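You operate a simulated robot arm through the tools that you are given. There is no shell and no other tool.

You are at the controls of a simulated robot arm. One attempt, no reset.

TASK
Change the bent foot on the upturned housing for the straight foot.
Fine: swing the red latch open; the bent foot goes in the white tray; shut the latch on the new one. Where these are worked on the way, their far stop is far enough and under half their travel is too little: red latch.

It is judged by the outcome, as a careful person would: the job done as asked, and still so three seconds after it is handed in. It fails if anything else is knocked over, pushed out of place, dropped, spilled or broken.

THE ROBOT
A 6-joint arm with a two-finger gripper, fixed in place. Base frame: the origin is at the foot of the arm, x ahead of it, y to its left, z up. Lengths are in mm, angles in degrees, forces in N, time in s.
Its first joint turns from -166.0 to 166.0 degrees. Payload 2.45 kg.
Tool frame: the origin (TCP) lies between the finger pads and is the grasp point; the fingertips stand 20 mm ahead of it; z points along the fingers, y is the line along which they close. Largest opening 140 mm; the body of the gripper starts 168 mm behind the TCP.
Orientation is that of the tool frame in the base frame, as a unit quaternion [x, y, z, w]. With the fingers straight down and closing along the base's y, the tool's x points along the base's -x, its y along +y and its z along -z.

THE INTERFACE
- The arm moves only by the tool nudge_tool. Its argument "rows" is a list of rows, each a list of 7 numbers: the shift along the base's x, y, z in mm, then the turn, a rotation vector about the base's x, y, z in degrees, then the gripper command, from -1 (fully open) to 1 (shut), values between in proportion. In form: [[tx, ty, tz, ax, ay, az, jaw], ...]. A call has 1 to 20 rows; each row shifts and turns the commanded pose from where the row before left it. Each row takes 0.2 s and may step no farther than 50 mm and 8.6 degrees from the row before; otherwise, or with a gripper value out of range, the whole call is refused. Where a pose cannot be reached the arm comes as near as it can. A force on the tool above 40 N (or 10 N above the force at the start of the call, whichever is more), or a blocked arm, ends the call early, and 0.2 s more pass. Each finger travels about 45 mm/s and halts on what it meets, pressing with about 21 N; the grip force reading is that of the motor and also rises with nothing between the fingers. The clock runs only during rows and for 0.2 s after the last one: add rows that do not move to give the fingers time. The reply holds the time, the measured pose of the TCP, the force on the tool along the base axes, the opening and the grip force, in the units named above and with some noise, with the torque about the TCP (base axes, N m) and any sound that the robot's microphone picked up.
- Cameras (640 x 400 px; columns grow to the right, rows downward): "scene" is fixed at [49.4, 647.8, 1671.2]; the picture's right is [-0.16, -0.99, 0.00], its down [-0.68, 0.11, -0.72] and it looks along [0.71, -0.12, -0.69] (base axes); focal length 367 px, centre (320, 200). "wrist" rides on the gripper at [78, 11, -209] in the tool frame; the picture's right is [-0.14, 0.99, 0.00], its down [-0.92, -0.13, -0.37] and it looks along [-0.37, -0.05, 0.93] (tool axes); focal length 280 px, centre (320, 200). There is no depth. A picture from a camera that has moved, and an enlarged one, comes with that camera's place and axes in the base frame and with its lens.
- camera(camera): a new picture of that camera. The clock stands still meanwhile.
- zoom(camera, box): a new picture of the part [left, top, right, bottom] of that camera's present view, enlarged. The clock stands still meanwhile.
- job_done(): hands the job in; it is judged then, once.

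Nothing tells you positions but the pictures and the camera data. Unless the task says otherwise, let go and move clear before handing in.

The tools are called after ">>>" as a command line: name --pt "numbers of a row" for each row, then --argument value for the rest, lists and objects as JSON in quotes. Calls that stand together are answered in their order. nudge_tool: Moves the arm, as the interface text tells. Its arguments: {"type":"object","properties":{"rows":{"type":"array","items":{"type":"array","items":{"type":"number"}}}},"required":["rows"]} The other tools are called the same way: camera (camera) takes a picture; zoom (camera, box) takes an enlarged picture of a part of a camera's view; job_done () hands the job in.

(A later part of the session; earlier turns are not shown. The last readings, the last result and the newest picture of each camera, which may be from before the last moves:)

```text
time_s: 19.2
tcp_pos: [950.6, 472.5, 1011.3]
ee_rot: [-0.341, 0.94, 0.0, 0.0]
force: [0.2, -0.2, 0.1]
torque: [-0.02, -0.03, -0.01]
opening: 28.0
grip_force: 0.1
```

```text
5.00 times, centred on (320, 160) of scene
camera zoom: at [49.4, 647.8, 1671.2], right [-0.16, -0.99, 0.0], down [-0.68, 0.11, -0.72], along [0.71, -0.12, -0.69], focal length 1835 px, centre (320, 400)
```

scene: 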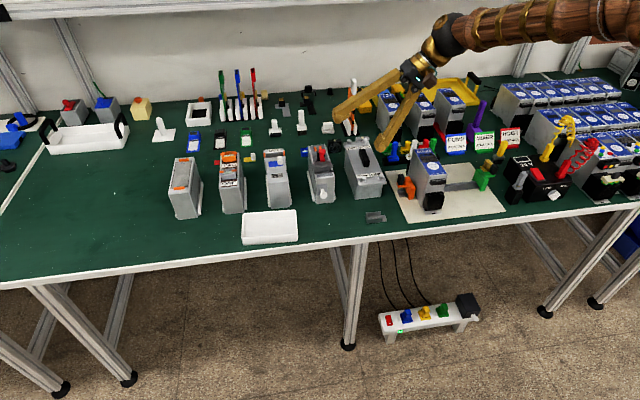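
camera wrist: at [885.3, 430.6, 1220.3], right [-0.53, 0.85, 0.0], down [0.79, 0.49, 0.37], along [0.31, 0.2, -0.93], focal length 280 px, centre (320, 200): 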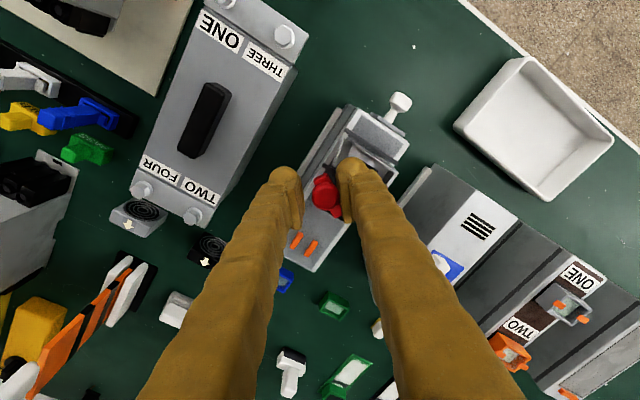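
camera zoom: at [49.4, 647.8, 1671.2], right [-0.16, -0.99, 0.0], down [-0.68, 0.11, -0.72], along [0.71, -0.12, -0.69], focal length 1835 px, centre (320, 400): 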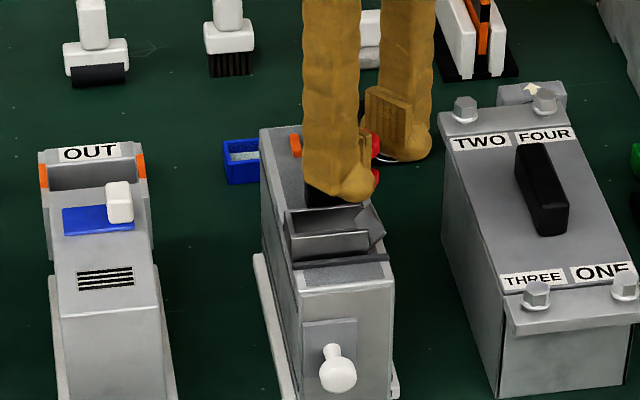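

The latch is about halfway round. I'll continue along the arc to its far stop.

>>> nudge_tool --pt "3.3 -2.1 0 0 0 8 0.6" --pt "3.6 -1.6 0 0 0 8 0.6" --pt "3.8 -1.1 0 0 0 8 0.6" --pt "3.9 -0.5 0 0 0 8 0.6" --pt "3.9 0 0 0 0 8 0.6" --pt "0 0 0 0 0 0 0.6"

>>> camera --camera "wrist"

>>> zoom --camera "wrist" --box '[260, 110, 380, 230]'

>>> zoom --camera "scene" --box '[290, 120, 350, 200]'

```text
time_s: 20.6
tcp_pos: [970.3, 467.9, 1010.4]
ee_rot: [-0.643, 0.766, 0.0, 0.0]
force: [0.7, -0.1, -0.3]
torque: [0.01, 0.0, 0.02]
opening: 28.2
grip_force: 0.3
```

```text
taken
camera wrist: at [946.8, 392.5, 1220.2], right [-0.95, 0.31, 0.0], down [0.29, 0.88, 0.37], along [0.11, 0.35, -0.93], focal length 280 px, centre (320, 200)
```

wrist: 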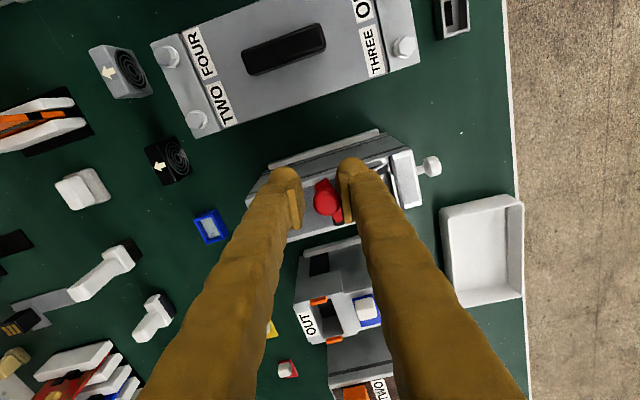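

```text
3.33 times, centred on (320, 170) of wrist
camera zoom: at [946.8, 392.5, 1220.2], right [-0.95, 0.31, 0.0], down [0.29, 0.88, 0.37], along [0.11, 0.35, -0.93], focal length 935 px, centre (320, 300)
```

zoom: 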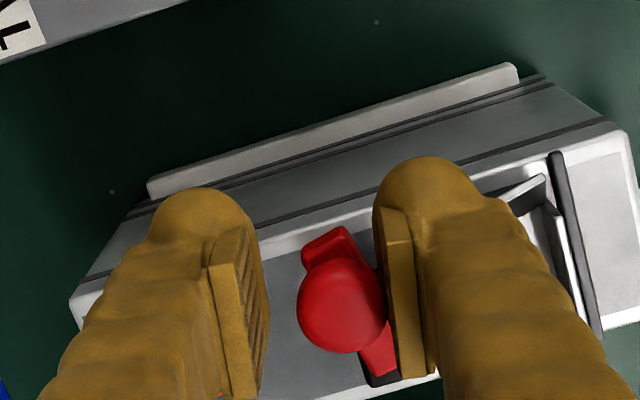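

```text
5.00 times, centred on (320, 160) of scene
camera zoom: at [49.4, 647.8, 1671.2], right [-0.16, -0.99, 0.0], down [-0.68, 0.11, -0.72], along [0.71, -0.12, -0.69], focal length 1835 px, centre (320, 400)
```

zoom: 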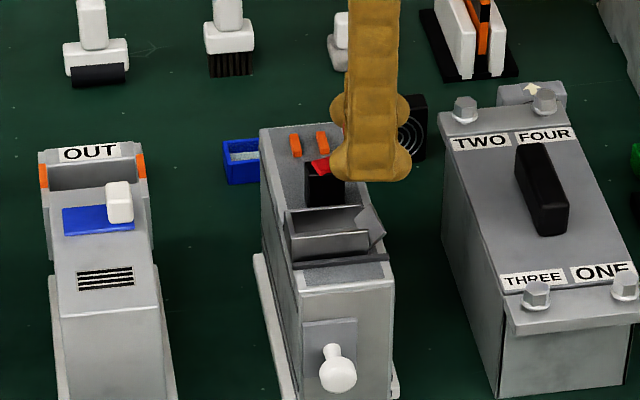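

About 95 degrees so far with no stop felt. I'll continue in small steps until the far stop.

>>> nudge_tool --pt "3.8 0.5 0 0 0 5 0.6" --pt "3.8 1.1 0 0 0 5 0.6" --pt "0 0 0 0 0 0 0.6"

>>> nudge_tool --pt "3.5 1.6 0 0 0 5 0.6" --pt "0 0 0 0 0 0 0.6"

>>> zoom --camera "wrist" --box '[260, 110, 380, 230]'

>>> zoom --camera "scene" --box '[290, 120, 350, 200]'

```text
time_s: 21.4
tcp_pos: [977.2, 468.0, 1011.1]
ee_rot: [0.708, -0.707, 0.0, -0.001]
force: [-0.6, 0.4, 0.8]
torque: [0.0, -0.03, -0.01]
opening: 27.9
grip_force: 0.1
```

```text
time_s: 22.0
tcp_pos: [980.4, 470.6, 1012.1]
ee_rot: [0.738, -0.675, 0.001, 0.0]
force: [0.3, 0.2, -0.9]
torque: [-0.02, 0.0, -0.01]
opening: 28.3
grip_force: 0.3
```

```text
3.33 times, centred on (320, 170) of wrist
camera zoom: at [978.0, 391.9, 1220.5], right [-1.0, 0.05, 0.0], down [0.05, 0.93, 0.37], along [0.02, 0.37, -0.93], focal length 935 px, centre (320, 300)
```

zoom: 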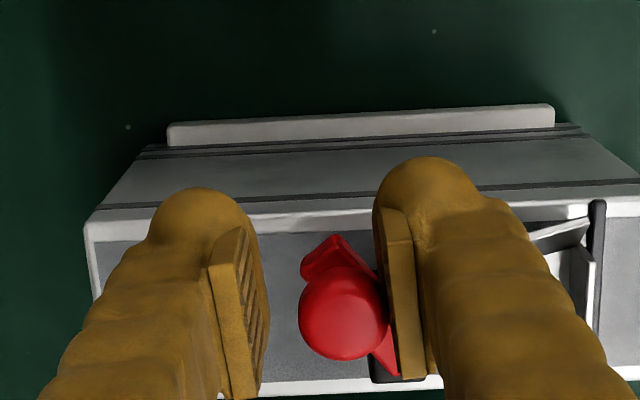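

```text
5.00 times, centred on (320, 160) of scene
camera zoom: at [49.4, 647.8, 1671.2], right [-0.16, -0.99, 0.0], down [-0.68, 0.11, -0.72], along [0.71, -0.12, -0.69], focal length 1835 px, centre (320, 400)
```

zoom: 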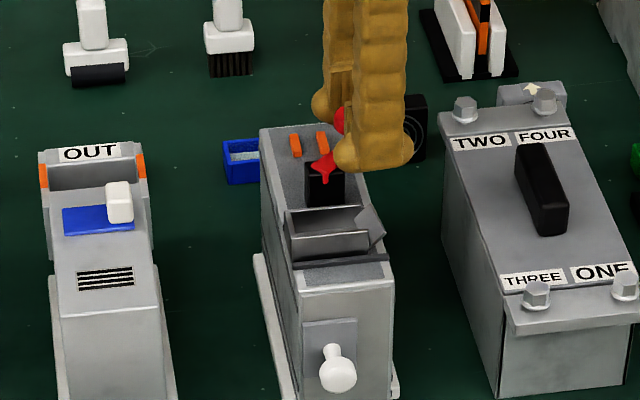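

Still no stop at about 115 degrees. I'll continue carefully.

>>> nudge_tool --pt "3.4 2.0 0 0 0 8 0.6" --pt "0 0 0 0 0 0 0.6"

>>> nudge_tool --pt "3.0 2.6 0 0 0 8 0.6" --pt "0 0 0 0 0 0 0.6"

>>> zoom --camera "wrist" --box '[260, 110, 380, 230]'

>>> zoom --camera "scene" --box '[290, 120, 350, 200]'

```text
time_s: 22.6
tcp_pos: [983.9, 472.7, 1010.6]
ee_rot: [0.783, -0.622, 0.0, 0.0]
force: [0.6, 0.1, -0.3]
torque: [0.02, -0.01, -0.02]
opening: 28.1
grip_force: 0.4
```

```text
time_s: 23.2
tcp_pos: [986.9, 475.9, 1010.6]
ee_rot: [0.824, -0.566, 0.0, -0.001]
force: [-0.4, 0.3, -0.1]
torque: [0.01, -0.02, 0.0]
opening: 27.9
grip_force: 0.5
```

```text
3.33 times, centred on (320, 170) of wrist
camera zoom: at [1006.4, 398.9, 1220.2], right [-0.97, -0.23, 0.0], down [-0.21, 0.91, 0.37], along [-0.08, 0.36, -0.93], focal length 935 px, centre (320, 300)
```

zoom: 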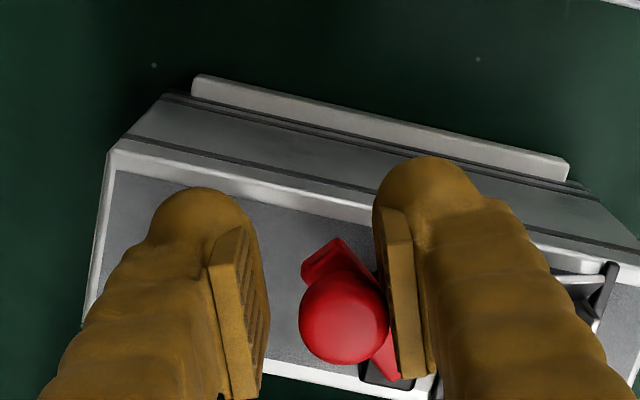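

```text
5.00 times, centred on (320, 160) of scene
camera zoom: at [49.4, 647.8, 1671.2], right [-0.16, -0.99, 0.0], down [-0.68, 0.11, -0.72], along [0.71, -0.12, -0.69], focal length 1835 px, centre (320, 400)
```

zoom: 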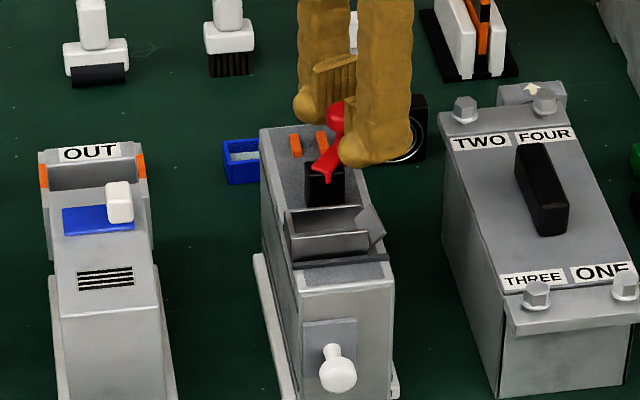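

The latch is around 130 degrees and still free; I'll keep going in small steps to find the stop.

>>> nudge_tool --pt "2.6 2.9 0 0 0 8 0.6" --pt "0 0 0 0 0 0 0.6"

>>> nudge_tool --pt "2.1 3.2 0 0 0 8 0.6" --pt "0 0 0 0 0 0 0.6"

>>> zoom --camera "wrist" --box '[260, 110, 380, 230]'

>>> zoom --camera "scene" --box '[290, 120, 350, 200]'

```text
time_s: 23.8
tcp_pos: [989.9, 477.5, 1011.8]
ee_rot: [0.862, -0.508, -0.001, 0.0]
force: [0.2, -0.4, 0.0]
torque: [0.03, 0.01, -0.03]
opening: 28.2
grip_force: 0.0
```

```text
time_s: 24.4
tcp_pos: [991.6, 480.7, 1011.4]
ee_rot: [0.895, -0.446, 0.0, -0.001]
force: [-3.7, -1.0, -0.1]
torque: [-0.02, 0.01, 0.01]
opening: 30.0
grip_force: 1.5
```

```text
3.33 times, centred on (320, 170) of wrist
camera zoom: at [1031.4, 413.0, 1220.7], right [-0.87, -0.49, 0.0], down [-0.45, 0.81, 0.37], along [-0.18, 0.32, -0.93], focal length 935 px, centre (320, 300)
```

zoom: 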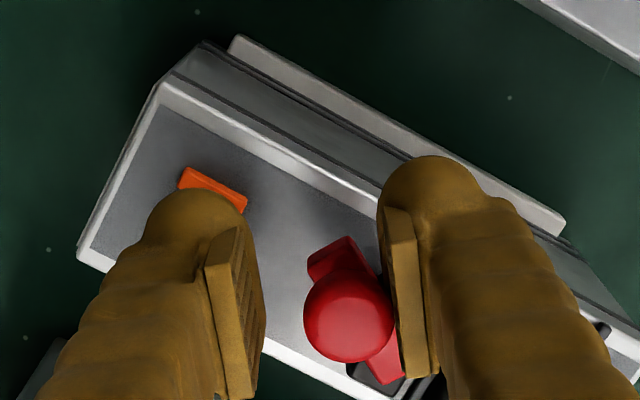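

```text
5.00 times, centred on (320, 160) of scene
camera zoom: at [49.4, 647.8, 1671.2], right [-0.16, -0.99, 0.0], down [-0.68, 0.11, -0.72], along [0.71, -0.12, -0.69], focal length 1835 px, centre (320, 400)
```

zoom: 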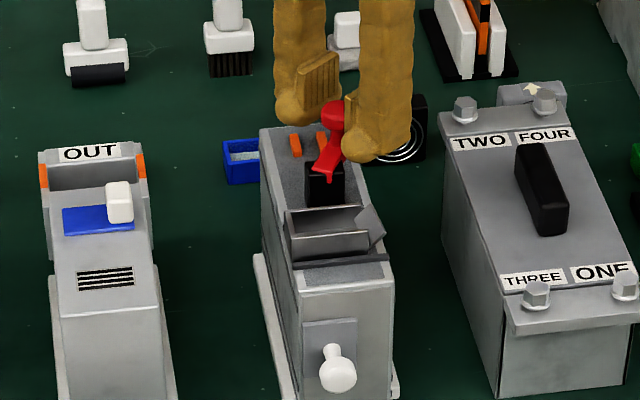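

A reaction force appeared and the pad was pushed back, so the latch is at its far stop at about 145 degrees. I'll back off, lift, and turn to view the foot from above with the fingers closing along x.

>>> nudge_tool --pt "-2 -3 0 0 0 0 0.5" --pt "0 0 25 0 0 0 0.45" --pt "0 0 30 0 0 0 0.4" --pt "-10 0 25 0 0 -8 0.3" --pt "-14 -2.5 0 0 0 -8 0.3" --pt "-14 -3 0 0 0 -8 0.3" --pt "-14 -3 0 0 0 -8 0.3" --pt "-13.2 -2 0 0 0 -5 0.3" --pt "0 0 0 0 0 0 0.3"

>>> camera --camera "wrist"

>>> zoom --camera "wrist" --box '[270, 150, 390, 250]'

>>> zoom --camera "scene" --box '[306, 143, 336, 173]'

```text
time_s: 26.4
tcp_pos: [924.4, 467.4, 1092.6]
ee_rot: [-0.707, 0.708, 0.0, 0.0]
force: [0.6, 0.4, 0.4]
torque: [0.01, -0.02, -0.02]
opening: 49.2
grip_force: 0.2
```

```text
taken
camera wrist: at [914.8, 389.4, 1301.9], right [-0.99, 0.14, 0.0], down [0.13, 0.92, 0.37], along [0.05, 0.37, -0.93], focal length 280 px, centre (320, 200)
```

wrist: 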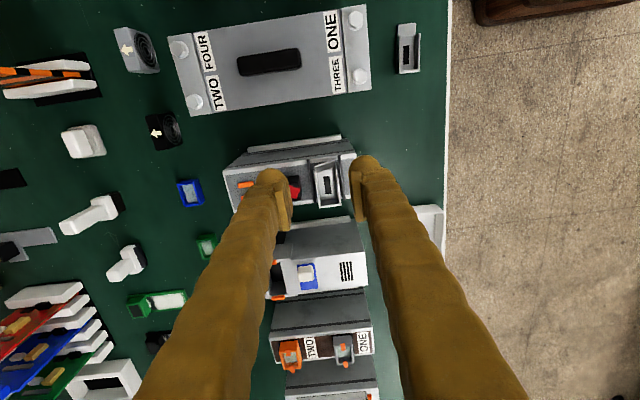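

```text
4.00 times, centred on (330, 200) of wrist
camera zoom: at [914.8, 389.4, 1301.9], right [-0.99, 0.14, 0.0], down [0.13, 0.92, 0.37], along [0.05, 0.37, -0.93], focal length 1122 px, centre (280, 200)
```

zoom: 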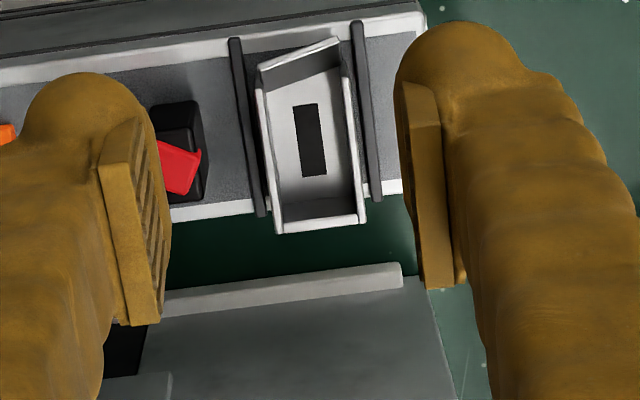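

```text
13.33 times, centred on (321, 158) of scene
camera zoom: at [49.4, 647.8, 1671.2], right [-0.16, -0.99, 0.0], down [-0.68, 0.11, -0.72], along [0.71, -0.12, -0.69], focal length 4892 px, centre (307, 760)
```

zoom: 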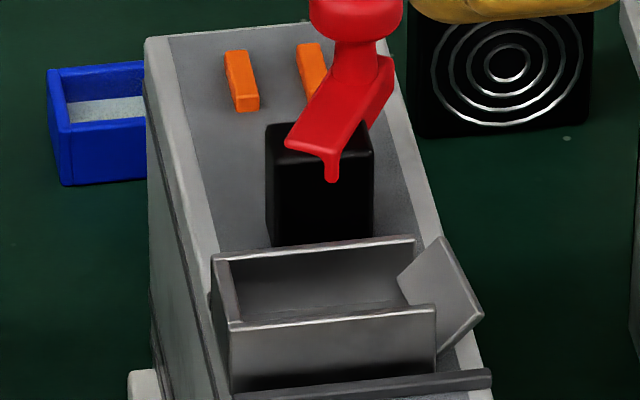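

The latch stays open. I now measure the foot, the rails and the block precisely with stronger zooms.

>>> zoom --camera "wrist" --box '[300, 150, 370, 220]'

>>> zoom --camera "wrist" --box '[385, 10, 435, 85]'

```text
5.71 times, centred on (335, 185) of wrist
camera zoom: at [914.8, 389.4, 1301.9], right [-0.99, 0.14, 0.0], down [0.13, 0.92, 0.37], along [0.05, 0.37, -0.93], focal length 1602 px, centre (234, 286)
```

zoom: 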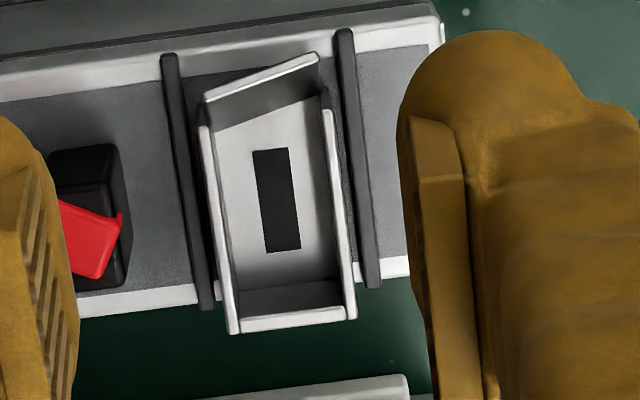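

```text
5.33 times, centred on (410, 48) of wrist
camera zoom: at [914.8, 389.4, 1301.9], right [-0.99, 0.14, 0.0], down [0.13, 0.92, 0.37], along [0.05, 0.37, -0.93], focal length 1495 px, centre (-160, 1013)
```

zoom: 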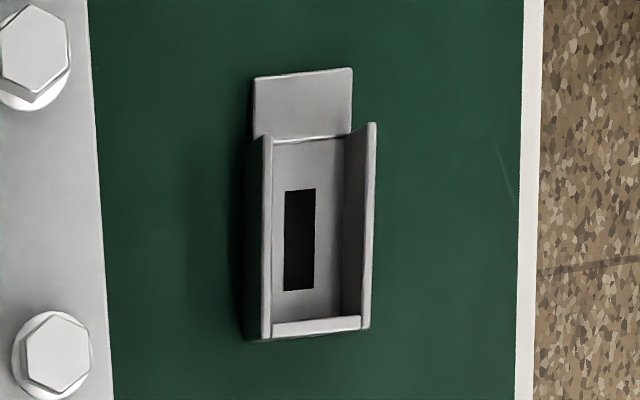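

The foot's channel is about 28 mm wide and 48 mm long, and it sits between the two rails. The gap behind it is narrow, so I'll grip it lengthwise, closing along y on the end wall and the bent tongue. I'll turn back to yaw 0 above it.

>>> nudge_tool --pt "0 3 0 0 0 -8 0.2" --pt "0 3 0 0 0 -8 0.1" --pt "0 3 0 0 0 -8 0" --pt "0 3 0 0 0 -8 -0.1" --pt "0 3 0 0 0 -8 -0.14" --pt "0 3 0 0 0 -8 -0.14" --pt "0 3 0 0 0 -8 -0.14" --pt "-1 3 0 0 0 -8 -0.14" --pt "-1 3 0 0 0 -8 -0.14" --pt "-1 3 0 0 0 -8 -0.14" --pt "-0.6 3.2 0 0 0 -8 -0.14" --pt "0 0 -10 0 0 -2 -0.14" --pt "0 0 -10 0 0 0 -0.14" --pt "0 0 0 0 0 0 -0.14"

>>> camera --camera "wrist"

>>> zoom --camera "wrist" --box '[270, 110, 370, 210]'

```text
time_s: 29.4
tcp_pos: [922.2, 502.4, 1071.4]
ee_rot: [0.001, 1.0, 0.0, 0.0]
force: [-0.1, -0.1, 0.6]
torque: [-0.04, 0.02, 0.01]
opening: 79.7
grip_force: 0.1
```

```text
taken
camera wrist: at [844.6, 513.4, 1280.3], right [0.14, 0.99, 0.0], down [0.92, -0.13, 0.37], along [0.37, -0.05, -0.93], focal length 280 px, centre (320, 200)
```

wrist: 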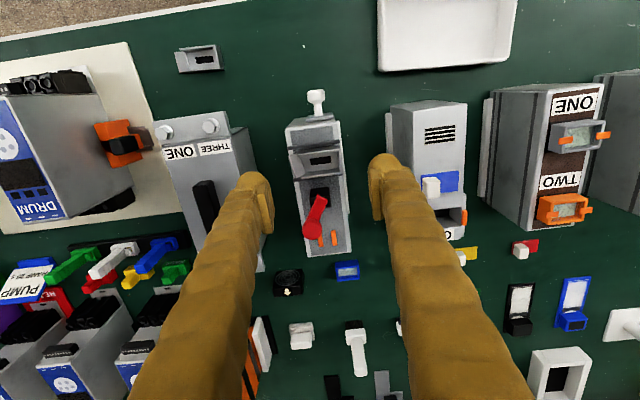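

```text
4.00 times, centred on (320, 160) of wrist
camera zoom: at [844.6, 513.4, 1280.3], right [0.14, 0.99, 0.0], down [0.92, -0.13, 0.37], along [0.37, -0.05, -0.93], focal length 1122 px, centre (320, 360)
```

zoom: 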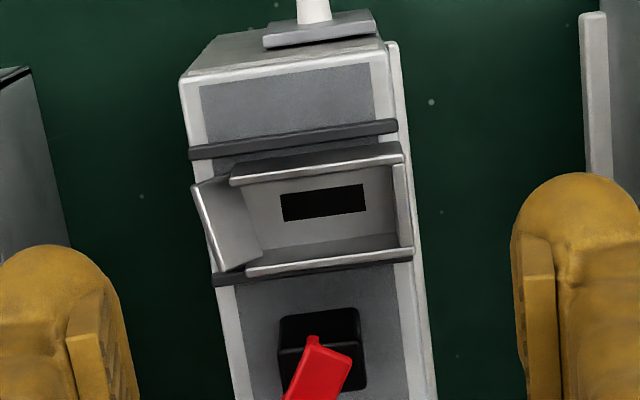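

The foot is centred in x under the tool, and its grip centre is about 4 mm to -y. I'll shift and descend partway, then check.

>>> nudge_tool --pt "0 -4.2 -15 0 0 0 0" --pt "0 0 -20 0 0 0 0" --pt "0 0 -20 0 0 0 0" --pt "0 0 -15 0 0 0 0" --pt "0 0 0 0 0 0 0"

>>> camera --camera "wrist"

>>> zoom --camera "wrist" --box '[270, 90, 370, 190]'

>>> zoom --camera "scene" --box '[290, 120, 350, 200]'

```text
time_s: 30.6
tcp_pos: [921.3, 497.4, 1001.6]
ee_rot: [0.0, 1.0, 0.0, 0.0]
force: [-0.4, -1.6, -0.4]
torque: [0.04, 0.01, -0.02]
opening: 70.0
grip_force: 0.0
```

```text
taken
camera wrist: at [843.5, 508.3, 1210.5], right [0.14, 0.99, 0.0], down [0.92, -0.13, 0.37], along [0.37, -0.05, -0.93], focal length 280 px, centre (320, 200)
```

wrist: 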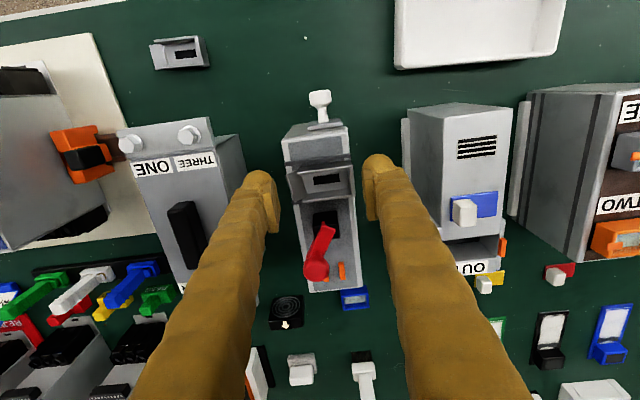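

```text
4.00 times, centred on (320, 140) of wrist
camera zoom: at [843.5, 508.3, 1210.5], right [0.14, 0.99, 0.0], down [0.92, -0.13, 0.37], along [0.37, -0.05, -0.93], focal length 1122 px, centre (320, 440)
```

zoom: 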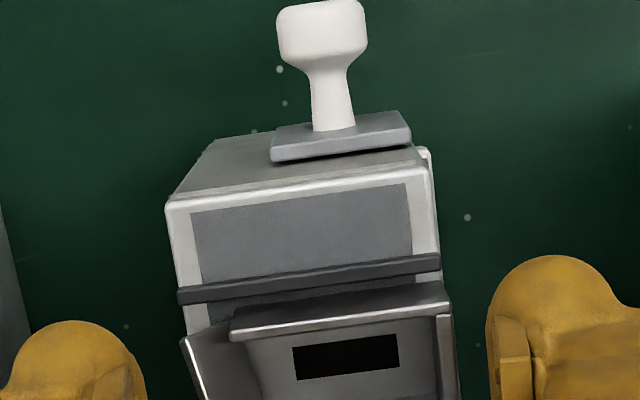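

```text
5.00 times, centred on (320, 160) of scene
camera zoom: at [49.4, 647.8, 1671.2], right [-0.16, -0.99, 0.0], down [-0.68, 0.11, -0.72], along [0.71, -0.12, -0.69], focal length 1835 px, centre (320, 400)
```

zoom: 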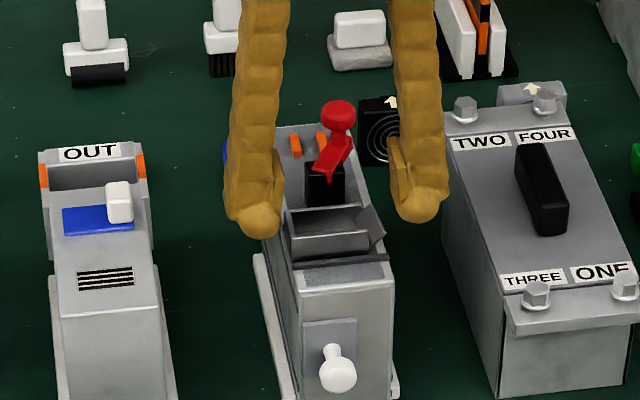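

>>> zoom --camera "wrist" --box '[235, 130, 405, 240]'

>>> nudge_tool --pt "0 0 -7 0 0 0 0" --pt "0 0 -5 0 0 0 0" --pt "0 0 0 0 0 0 0"

>>> zoom --camera "wrist" --box '[235, 130, 405, 240]'

>>> zoom --camera "scene" --box '[300, 140, 350, 190]'

```text
3.64 times, centred on (320, 185) of wrist
camera zoom: at [843.5, 508.3, 1210.5], right [0.14, 0.99, 0.0], down [0.92, -0.13, 0.37], along [0.37, -0.05, -0.93], focal length 1020 px, centre (320, 254)
```

zoom: 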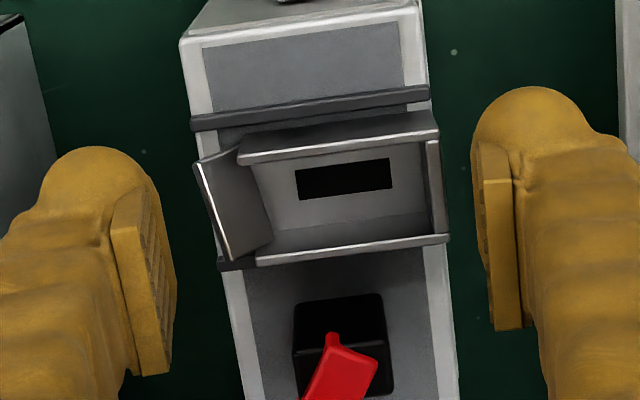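

```text
time_s: 31.4
tcp_pos: [920.9, 497.7, 988.4]
ee_rot: [0.0, 1.0, 0.0, 0.001]
force: [0.6, 0.6, 0.7]
torque: [0.01, -0.02, 0.02]
opening: 69.8
grip_force: 0.1
```

```text
3.64 times, centred on (320, 185) of wrist
camera zoom: at [844.2, 508.7, 1197.6], right [0.14, 0.99, 0.0], down [0.92, -0.13, 0.37], along [0.37, -0.05, -0.93], focal length 1020 px, centre (320, 254)
```

zoom: 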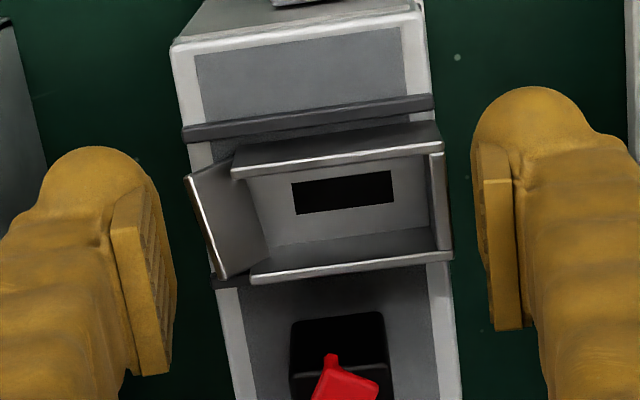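

```text
8.00 times, centred on (325, 165) of scene
camera zoom: at [49.4, 647.8, 1671.2], right [-0.16, -0.99, 0.0], down [-0.68, 0.11, -0.72], along [0.71, -0.12, -0.69], focal length 2936 px, centre (280, 480)
```

zoom: 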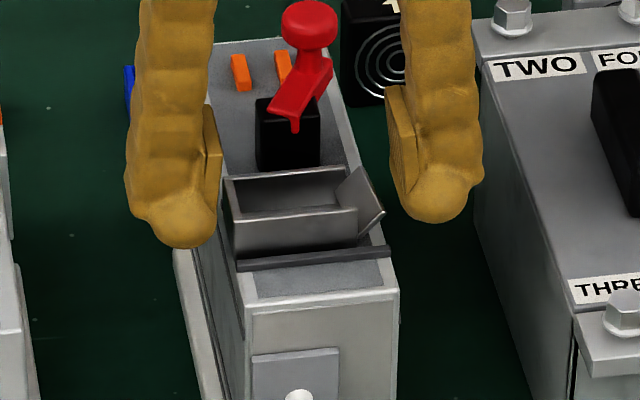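

The pads stand clear either side of the foot at the right height (fingertips about z 968). I'll close gently on the foot.

>>> nudge_tool --pt "0 0 0 0 0 0 0.1" --pt "0 0 0 0 0 0 0.15" --pt "0 0 0 0 0 0 0.19" --pt "0 0 0 0 0 0 0.22" --pt "0 0 0 0 0 0 0.25" --pt "0 0 0 0 0 0 0.25"

>>> zoom --camera "wrist" --box '[235, 130, 405, 240]'

>>> zoom --camera "scene" --box '[300, 140, 350, 190]'

```text
time_s: 32.5
tcp_pos: [921.7, 499.3, 997.2]
ee_rot: [0.0, 1.0, 0.003, 0.005]
force: [-1.5, 6.4, 44.3]
torque: [-1.12, 0.38, -0.14]
opening: 43.6
grip_force: 21.3
stopped in row 5: the force on the tool passed its limit at 45 N (the readings are from after the stop); the commanded pose is now the measured one
```

```text
3.64 times, centred on (320, 185) of wrist
camera zoom: at [843.1, 508.9, 1206.0], right [0.14, 0.99, 0.01], down [0.92, -0.13, 0.38], along [0.37, -0.05, -0.93], focal length 1020 px, centre (320, 254)
```

zoom: 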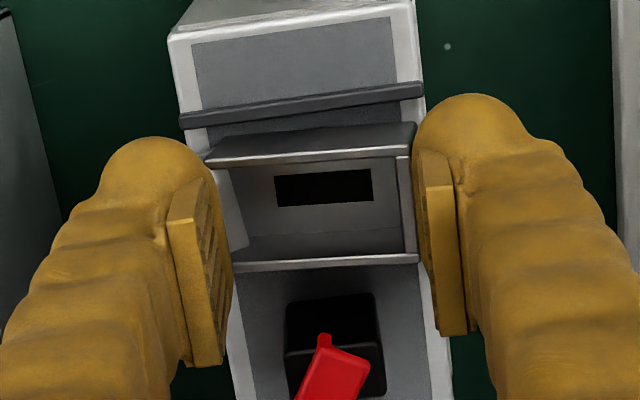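

```text
8.00 times, centred on (325, 165) of scene
camera zoom: at [49.4, 647.8, 1671.2], right [-0.16, -0.99, 0.0], down [-0.68, 0.11, -0.72], along [0.71, -0.12, -0.69], focal length 2936 px, centre (280, 480)
```

zoom: 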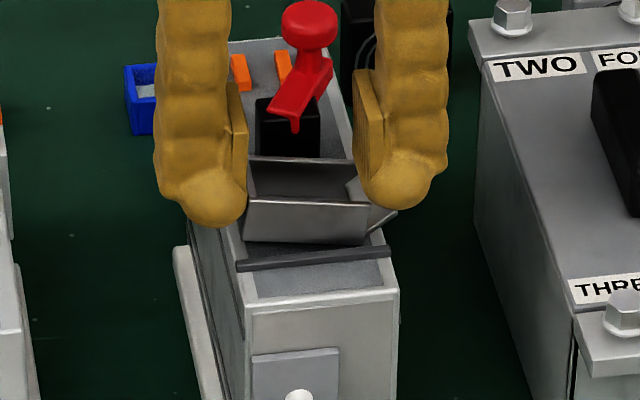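

The left finger rode up over the bent tongue and was pushed up; the foot looks slightly tilted. I'll look closely before doing anything.

>>> zoom --camera "scene" --box '[310, 155, 340, 180]'

>>> zoom --camera "wrist" --box '[270, 150, 360, 210]'

```text
16.00 times, centred on (325, 168) of scene
camera zoom: at [49.4, 647.8, 1671.2], right [-0.16, -0.99, 0.0], down [-0.68, 0.11, -0.72], along [0.71, -0.12, -0.69], focal length 5871 px, centre (240, 720)
```

zoom: 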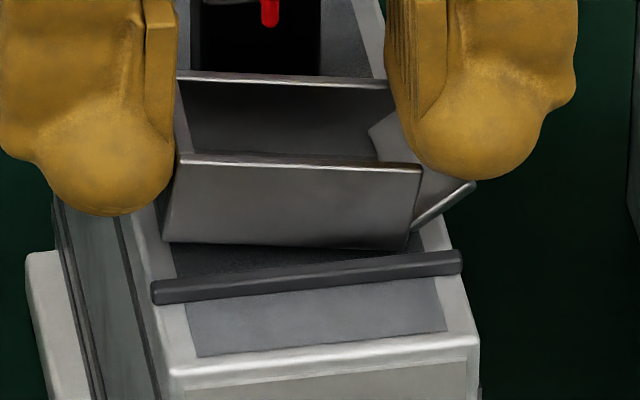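

```text
6.67 times, centred on (315, 180) of wrist
camera zoom: at [843.1, 508.9, 1206.0], right [0.14, 0.99, 0.01], down [0.92, -0.13, 0.38], along [0.37, -0.05, -0.93], focal length 1869 px, centre (353, 333)
```

zoom: 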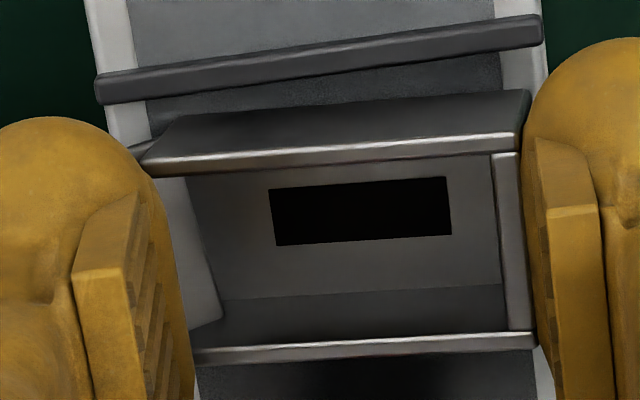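

The -y finger has wedged between the tongue and the wall ends, tilting the foot a little. I'll ease the load and let the foot settle back flat, then use a different grip: across the side walls at the +y end, clear of the block.

>>> nudge_tool --pt "0 0 0 0 0 0 0.3"

```text
time_s: 33.1
tcp_pos: [922.9, 498.1, 995.9]
ee_rot: [0.0, 1.0, 0.003, 0.005]
force: [0.2, 1.1, 8.2]
torque: [-0.21, -0.01, 0.01]
opening: 48.6
grip_force: 0.0
stopped in row 1: the force on the tool passed its limit at 56 N (the readings are from after the stop); the commanded pose is now the measured one
```

>>> zoom --camera "scene" --box '[300, 140, 350, 190]'

>>> zoom --camera "wrist" --box '[235, 130, 405, 240]'

```text
8.00 times, centred on (325, 165) of scene
camera zoom: at [49.4, 647.8, 1671.2], right [-0.16, -0.99, 0.0], down [-0.68, 0.11, -0.72], along [0.71, -0.12, -0.69], focal length 2936 px, centre (280, 480)
```

zoom: 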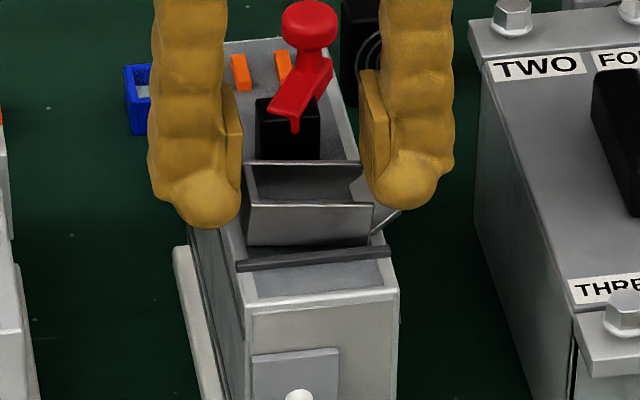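

```text
3.64 times, centred on (320, 185) of wrist
camera zoom: at [843.8, 508.8, 1205.0], right [0.14, 0.99, 0.01], down [0.92, -0.13, 0.38], along [0.37, -0.05, -0.93], focal length 1020 px, centre (320, 254)
```

zoom: 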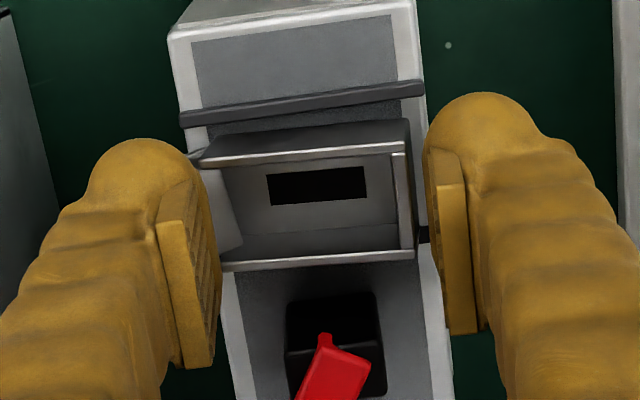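

The grip has slackened and the foot has shifted a few mm to -y, still slightly tilted under the -y finger. I'll raise the tool a little while opening so the foot can settle.

>>> nudge_tool --pt "0 0 1.5 0 0 0 0.28" --pt "0 0 1.5 0 0 0 0.25" --pt "0 0 1 0 0 0 0.2"

>>> zoom --camera "scene" --box '[300, 140, 350, 190]'

>>> zoom --camera "wrist" --box '[235, 130, 405, 240]'

```text
time_s: 33.9
tcp_pos: [922.2, 498.5, 998.6]
ee_rot: [0.0, 1.0, 0.003, 0.004]
force: [-0.3, 0.5, -0.8]
torque: [-0.03, -0.01, -0.02]
opening: 56.1
grip_force: 0.1
```

```text
8.00 times, centred on (325, 165) of scene
camera zoom: at [49.4, 647.8, 1671.2], right [-0.16, -0.99, 0.0], down [-0.68, 0.11, -0.72], along [0.71, -0.12, -0.69], focal length 2936 px, centre (280, 480)
```

zoom: 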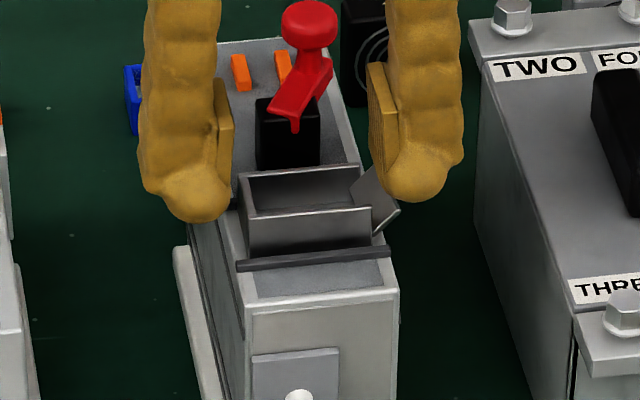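

```text
3.64 times, centred on (320, 185) of wrist
camera zoom: at [843.9, 509.0, 1208.1], right [0.14, 0.99, 0.01], down [0.92, -0.13, 0.38], along [0.37, -0.05, -0.93], focal length 1020 px, centre (320, 254)
```

zoom: 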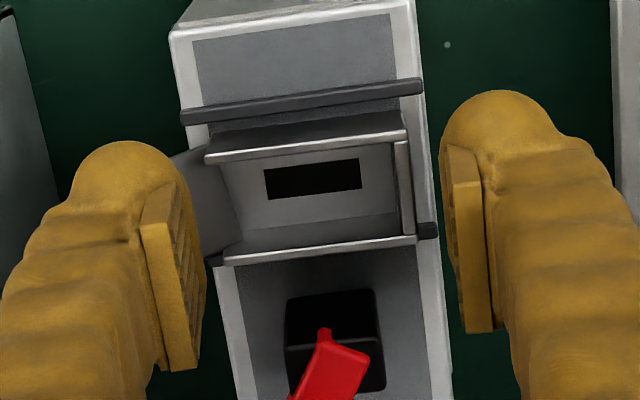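

The foot is lying flat between the rails again, shifted about 6 mm to -y. I'll lift clear, correct the small tilt of the tool, and turn to yaw 90 for a grip across the side walls.

>>> nudge_tool --pt "0 0 2 0 0 0 0.1" --pt "0 0 4 0 0 0 0" --pt "0 0 14 -0.34 0.57 0 0" --pt "0 0 30 0 0 0 0" --pt "0 0 30 0 0 0 0" --pt "0 0 0 0 0 8 0.1" --pt "0 -3 0 0 0 8 0.2" --pt "0 -3 0 0 0 8 0.286" --pt "0 -3 0 0 0 8 0.286" --pt "0 -3 0 0 0 8 0.286" --pt "0 -3 0 0 0 8 0.286" --pt "0 -3 0 0 0 8 0.286" --pt "0 -3 0 0 0 8 0.286" --pt "0 -3 0 0 0 8 0.286" --pt "0 -3 0 0 0 8 0.286" --pt "0 -3 0 0 0 8 0.286" --pt "0 0 0 0 0 2 0.286" --pt "0 0 0 0 0 0 0.286"

>>> camera --camera "wrist"

>>> zoom --camera "wrist" --box '[290, 150, 390, 230]'

>>> zoom --camera "scene" --box '[306, 143, 336, 173]'

```text
time_s: 37.7
tcp_pos: [923.6, 470.1, 1079.5]
ee_rot: [-0.707, 0.708, -0.001, 0.0]
force: [0.0, -0.7, 0.4]
torque: [-0.03, 0.0, -0.03]
opening: 50.0
grip_force: 0.1
```

```text
taken
camera wrist: at [913.2, 391.1, 1288.6], right [-0.99, 0.14, 0.0], down [0.13, 0.92, 0.37], along [0.05, 0.36, -0.93], focal length 280 px, centre (320, 200)
```

wrist: 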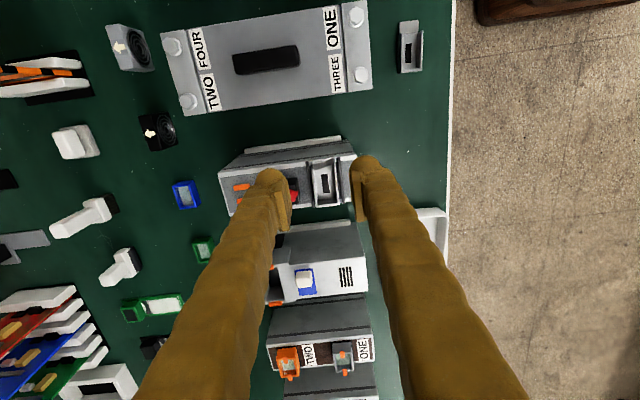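

```text
5.00 times, centred on (340, 190) of wrist
camera zoom: at [913.2, 391.1, 1288.6], right [-0.99, 0.14, 0.0], down [0.13, 0.92, 0.37], along [0.05, 0.36, -0.93], focal length 1402 px, centre (220, 250)
```

zoom: 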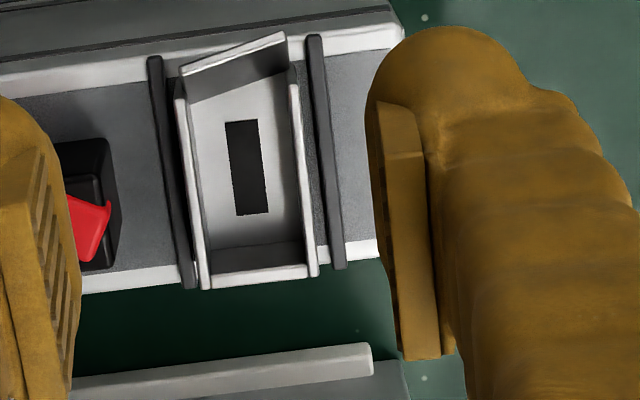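

```text
13.33 times, centred on (321, 158) of scene
camera zoom: at [49.4, 647.8, 1671.2], right [-0.16, -0.99, 0.0], down [-0.68, 0.11, -0.72], along [0.71, -0.12, -0.69], focal length 4892 px, centre (307, 760)
```

zoom: 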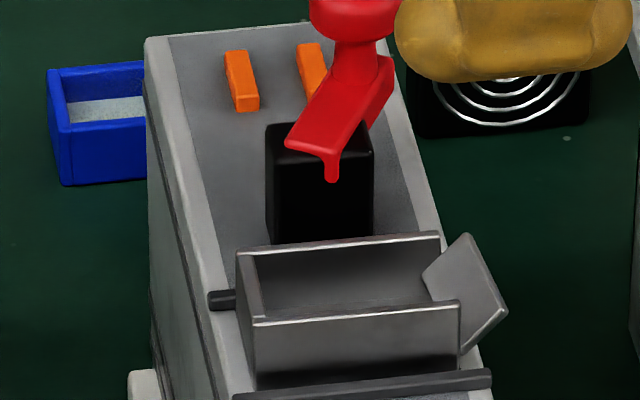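

The foot lies parallel to the rails, about 5.5 mm to -y of where it started. I'll place the fingers across its +y end (clear of the black block) at 40 mm opening, stopping above it first.

>>> nudge_tool --pt "-2.5 20 0 0 0 0 0.36" --pt "0 20 0 0 0 0 0.42" --pt "0 20.6 -15 0 0 0 0.43" --pt "0 0 -25 0 0 0 0.43" --pt "0 0 -25 0 0 0 0.43" --pt "0 0 0 0 0 0 0.43"

>>> camera --camera "wrist"

>>> zoom --camera "wrist" --box '[250, 90, 390, 210]'

>>> zoom --camera "scene" --box '[300, 140, 350, 190]'

```text
time_s: 39.1
tcp_pos: [921.1, 530.7, 1012.5]
ee_rot: [-0.707, 0.707, -0.001, 0.001]
force: [-0.1, -0.7, 0.0]
torque: [0.0, -0.01, -0.01]
opening: 39.7
grip_force: 0.1
```

```text
taken
camera wrist: at [910.5, 452.3, 1222.4], right [-0.99, 0.14, 0.0], down [0.13, 0.92, 0.37], along [0.05, 0.36, -0.93], focal length 280 px, centre (320, 200)
```

wrist: 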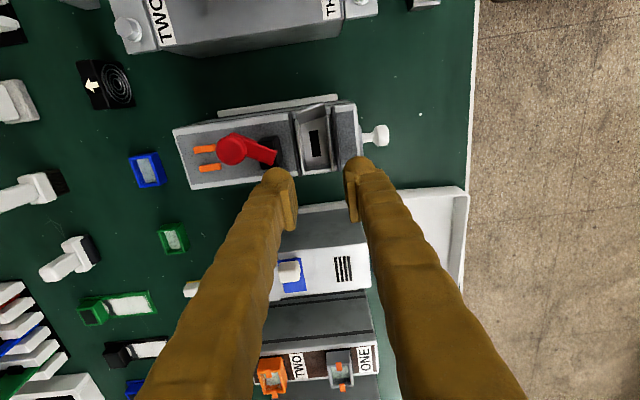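

```text
3.33 times, centred on (320, 150) of wrist
camera zoom: at [910.5, 452.3, 1222.4], right [-0.99, 0.14, 0.0], down [0.13, 0.92, 0.37], along [0.05, 0.36, -0.93], focal length 935 px, centre (320, 367)
```

zoom: 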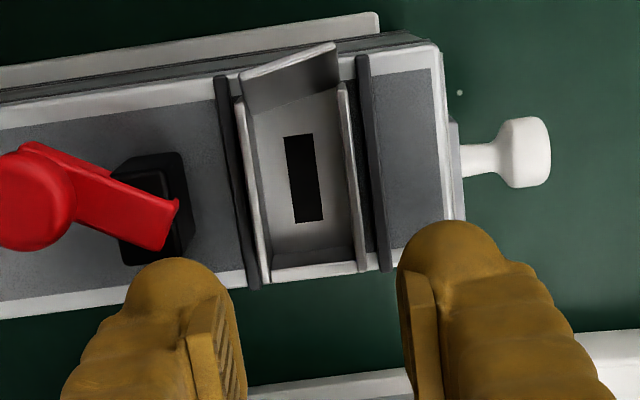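

```text
8.00 times, centred on (325, 165) of scene
camera zoom: at [49.4, 647.8, 1671.2], right [-0.16, -0.99, 0.0], down [-0.68, 0.11, -0.72], along [0.71, -0.12, -0.69], focal length 2936 px, centre (280, 480)
```

zoom: 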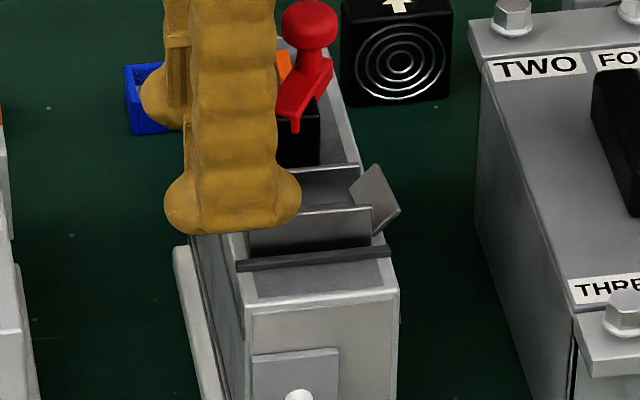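

The fingers are centred in x on the foot and stand just past its +y end. I'll take a few still readings to average out the noise before going down.

>>> nudge_tool --pt "0 0 0 0 0 0 0.48"

>>> nudge_tool --pt "0 0 0 0 0 0 0.48"

>>> nudge_tool --pt "0 0 0 0 0 0 0.48"

>>> zoom --camera "wrist" --box '[270, 120, 370, 210]'

```text
time_s: 39.5
tcp_pos: [920.2, 529.7, 1014.0]
ee_rot: [-0.707, 0.708, -0.001, 0.0]
force: [0.0, 0.2, -0.2]
torque: [0.0, -0.02, -0.01]
opening: 36.3
grip_force: 0.1
```

```text
time_s: 39.9
tcp_pos: [920.8, 529.9, 1012.8]
ee_rot: [0.707, -0.707, 0.001, 0.0]
force: [0.5, 0.4, -0.1]
torque: [-0.01, -0.04, 0.01]
opening: 36.3
grip_force: 0.1
```

```text
time_s: 40.3
tcp_pos: [919.5, 530.8, 1012.3]
ee_rot: [-0.707, 0.707, -0.002, 0.0]
force: [0.2, -0.4, 0.2]
torque: [0.0, 0.01, -0.01]
opening: 36.3
grip_force: 0.0
```

```text
4.44 times, centred on (320, 165) of wrist
camera zoom: at [910.5, 452.3, 1222.5], right [-0.99, 0.14, 0.0], down [0.13, 0.92, 0.37], along [0.05, 0.36, -0.93], focal length 1246 px, centre (320, 356)
```

zoom: 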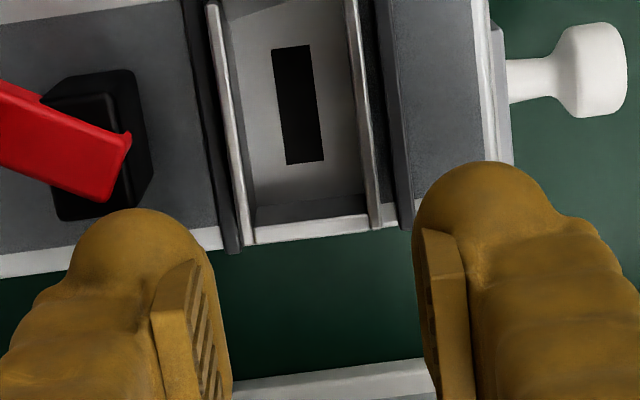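

Readings agree: TCP about (921, 530, 1013), with the foot's +y end at about y 523. I'll shift 1.5 mm to -y and go down in small steps, watching the force.

>>> nudge_tool --pt "0 -1.5 -8 0 0 0 0.48" --pt "0 0 -6 0 0 0 0.48" --pt "0 0 -4 0 0 0 0.48" --pt "0 0 0 0 0 0 0.48"

>>> zoom --camera "wrist" --box '[270, 120, 370, 210]'

>>> zoom --camera "scene" --box '[305, 145, 340, 180]'

```text
time_s: 41.3
tcp_pos: [920.1, 527.8, 995.8]
ee_rot: [-0.707, 0.707, -0.001, 0.0]
force: [-2.1, 5.9, 3.1]
torque: [-0.05, -0.1, 0.15]
opening: 35.1
grip_force: 0.0
```

```text
4.44 times, centred on (320, 165) of wrist
camera zoom: at [910.0, 451.0, 1205.8], right [-0.99, 0.14, 0.0], down [0.13, 0.92, 0.37], along [0.05, 0.36, -0.93], focal length 1246 px, centre (320, 356)
```

zoom: 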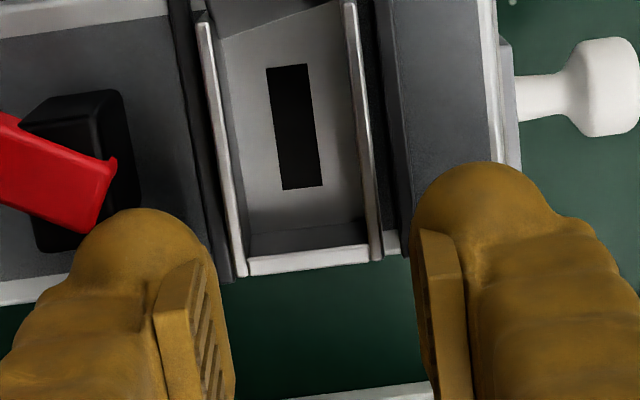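

```text
11.43 times, centred on (322, 162) of scene
camera zoom: at [49.4, 647.8, 1671.2], right [-0.16, -0.99, 0.0], down [-0.68, 0.11, -0.72], along [0.71, -0.12, -0.69], focal length 4194 px, centre (291, 629)
```

zoom: 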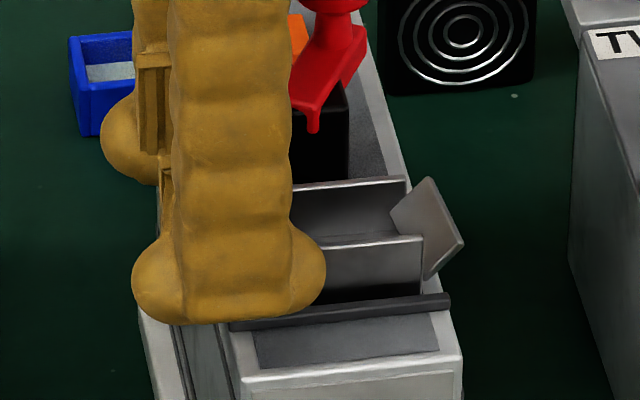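

The rear finger brushed the side of the black block. I'll move 3 mm to +y to clear it, narrow to about 32 mm and continue down carefully.

>>> nudge_tool --pt "0 3 1 0 0 0 0.48" --pt "0 0 0 0 0 0 0.54" --pt "0 0 0 0 0 0 0.54"

>>> nudge_tool --pt "0 0 -4 0 0 0 0.54" --pt "0 0 -4 0 0 0 0.54" --pt "0 0 0 0 0 0 0.54"

>>> zoom --camera "wrist" --box '[270, 120, 370, 210]'

>>> zoom --camera "scene" --box '[305, 145, 340, 180]'

```text
time_s: 42.1
tcp_pos: [921.5, 530.7, 997.0]
ee_rot: [0.707, -0.707, 0.001, 0.001]
force: [-0.6, -0.2, 0.1]
torque: [0.01, 0.0, -0.05]
opening: 32.3
grip_force: 0.0
```

```text
time_s: 42.9
tcp_pos: [918.8, 530.5, 990.1]
ee_rot: [0.707, -0.707, 0.001, -0.001]
force: [0.4, 0.8, -0.4]
torque: [-0.03, -0.03, 0.02]
opening: 32.1
grip_force: 0.2
```

```text
4.44 times, centred on (320, 165) of wrist
camera zoom: at [910.0, 453.0, 1198.9], right [-0.99, 0.14, 0.0], down [0.13, 0.92, 0.37], along [0.05, 0.36, -0.93], focal length 1246 px, centre (320, 356)
```

zoom: 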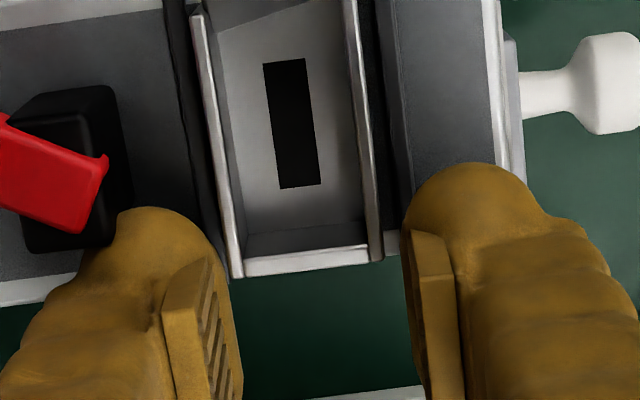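

```text
11.43 times, centred on (322, 162) of scene
camera zoom: at [49.4, 647.8, 1671.2], right [-0.16, -0.99, 0.0], down [-0.68, 0.11, -0.72], along [0.71, -0.12, -0.69], focal length 4194 px, centre (291, 629)
```

zoom: 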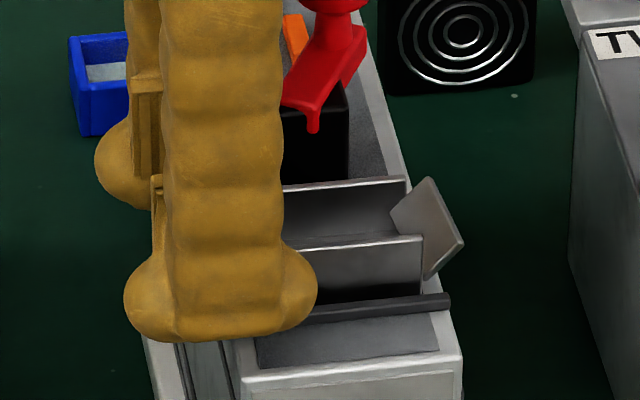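

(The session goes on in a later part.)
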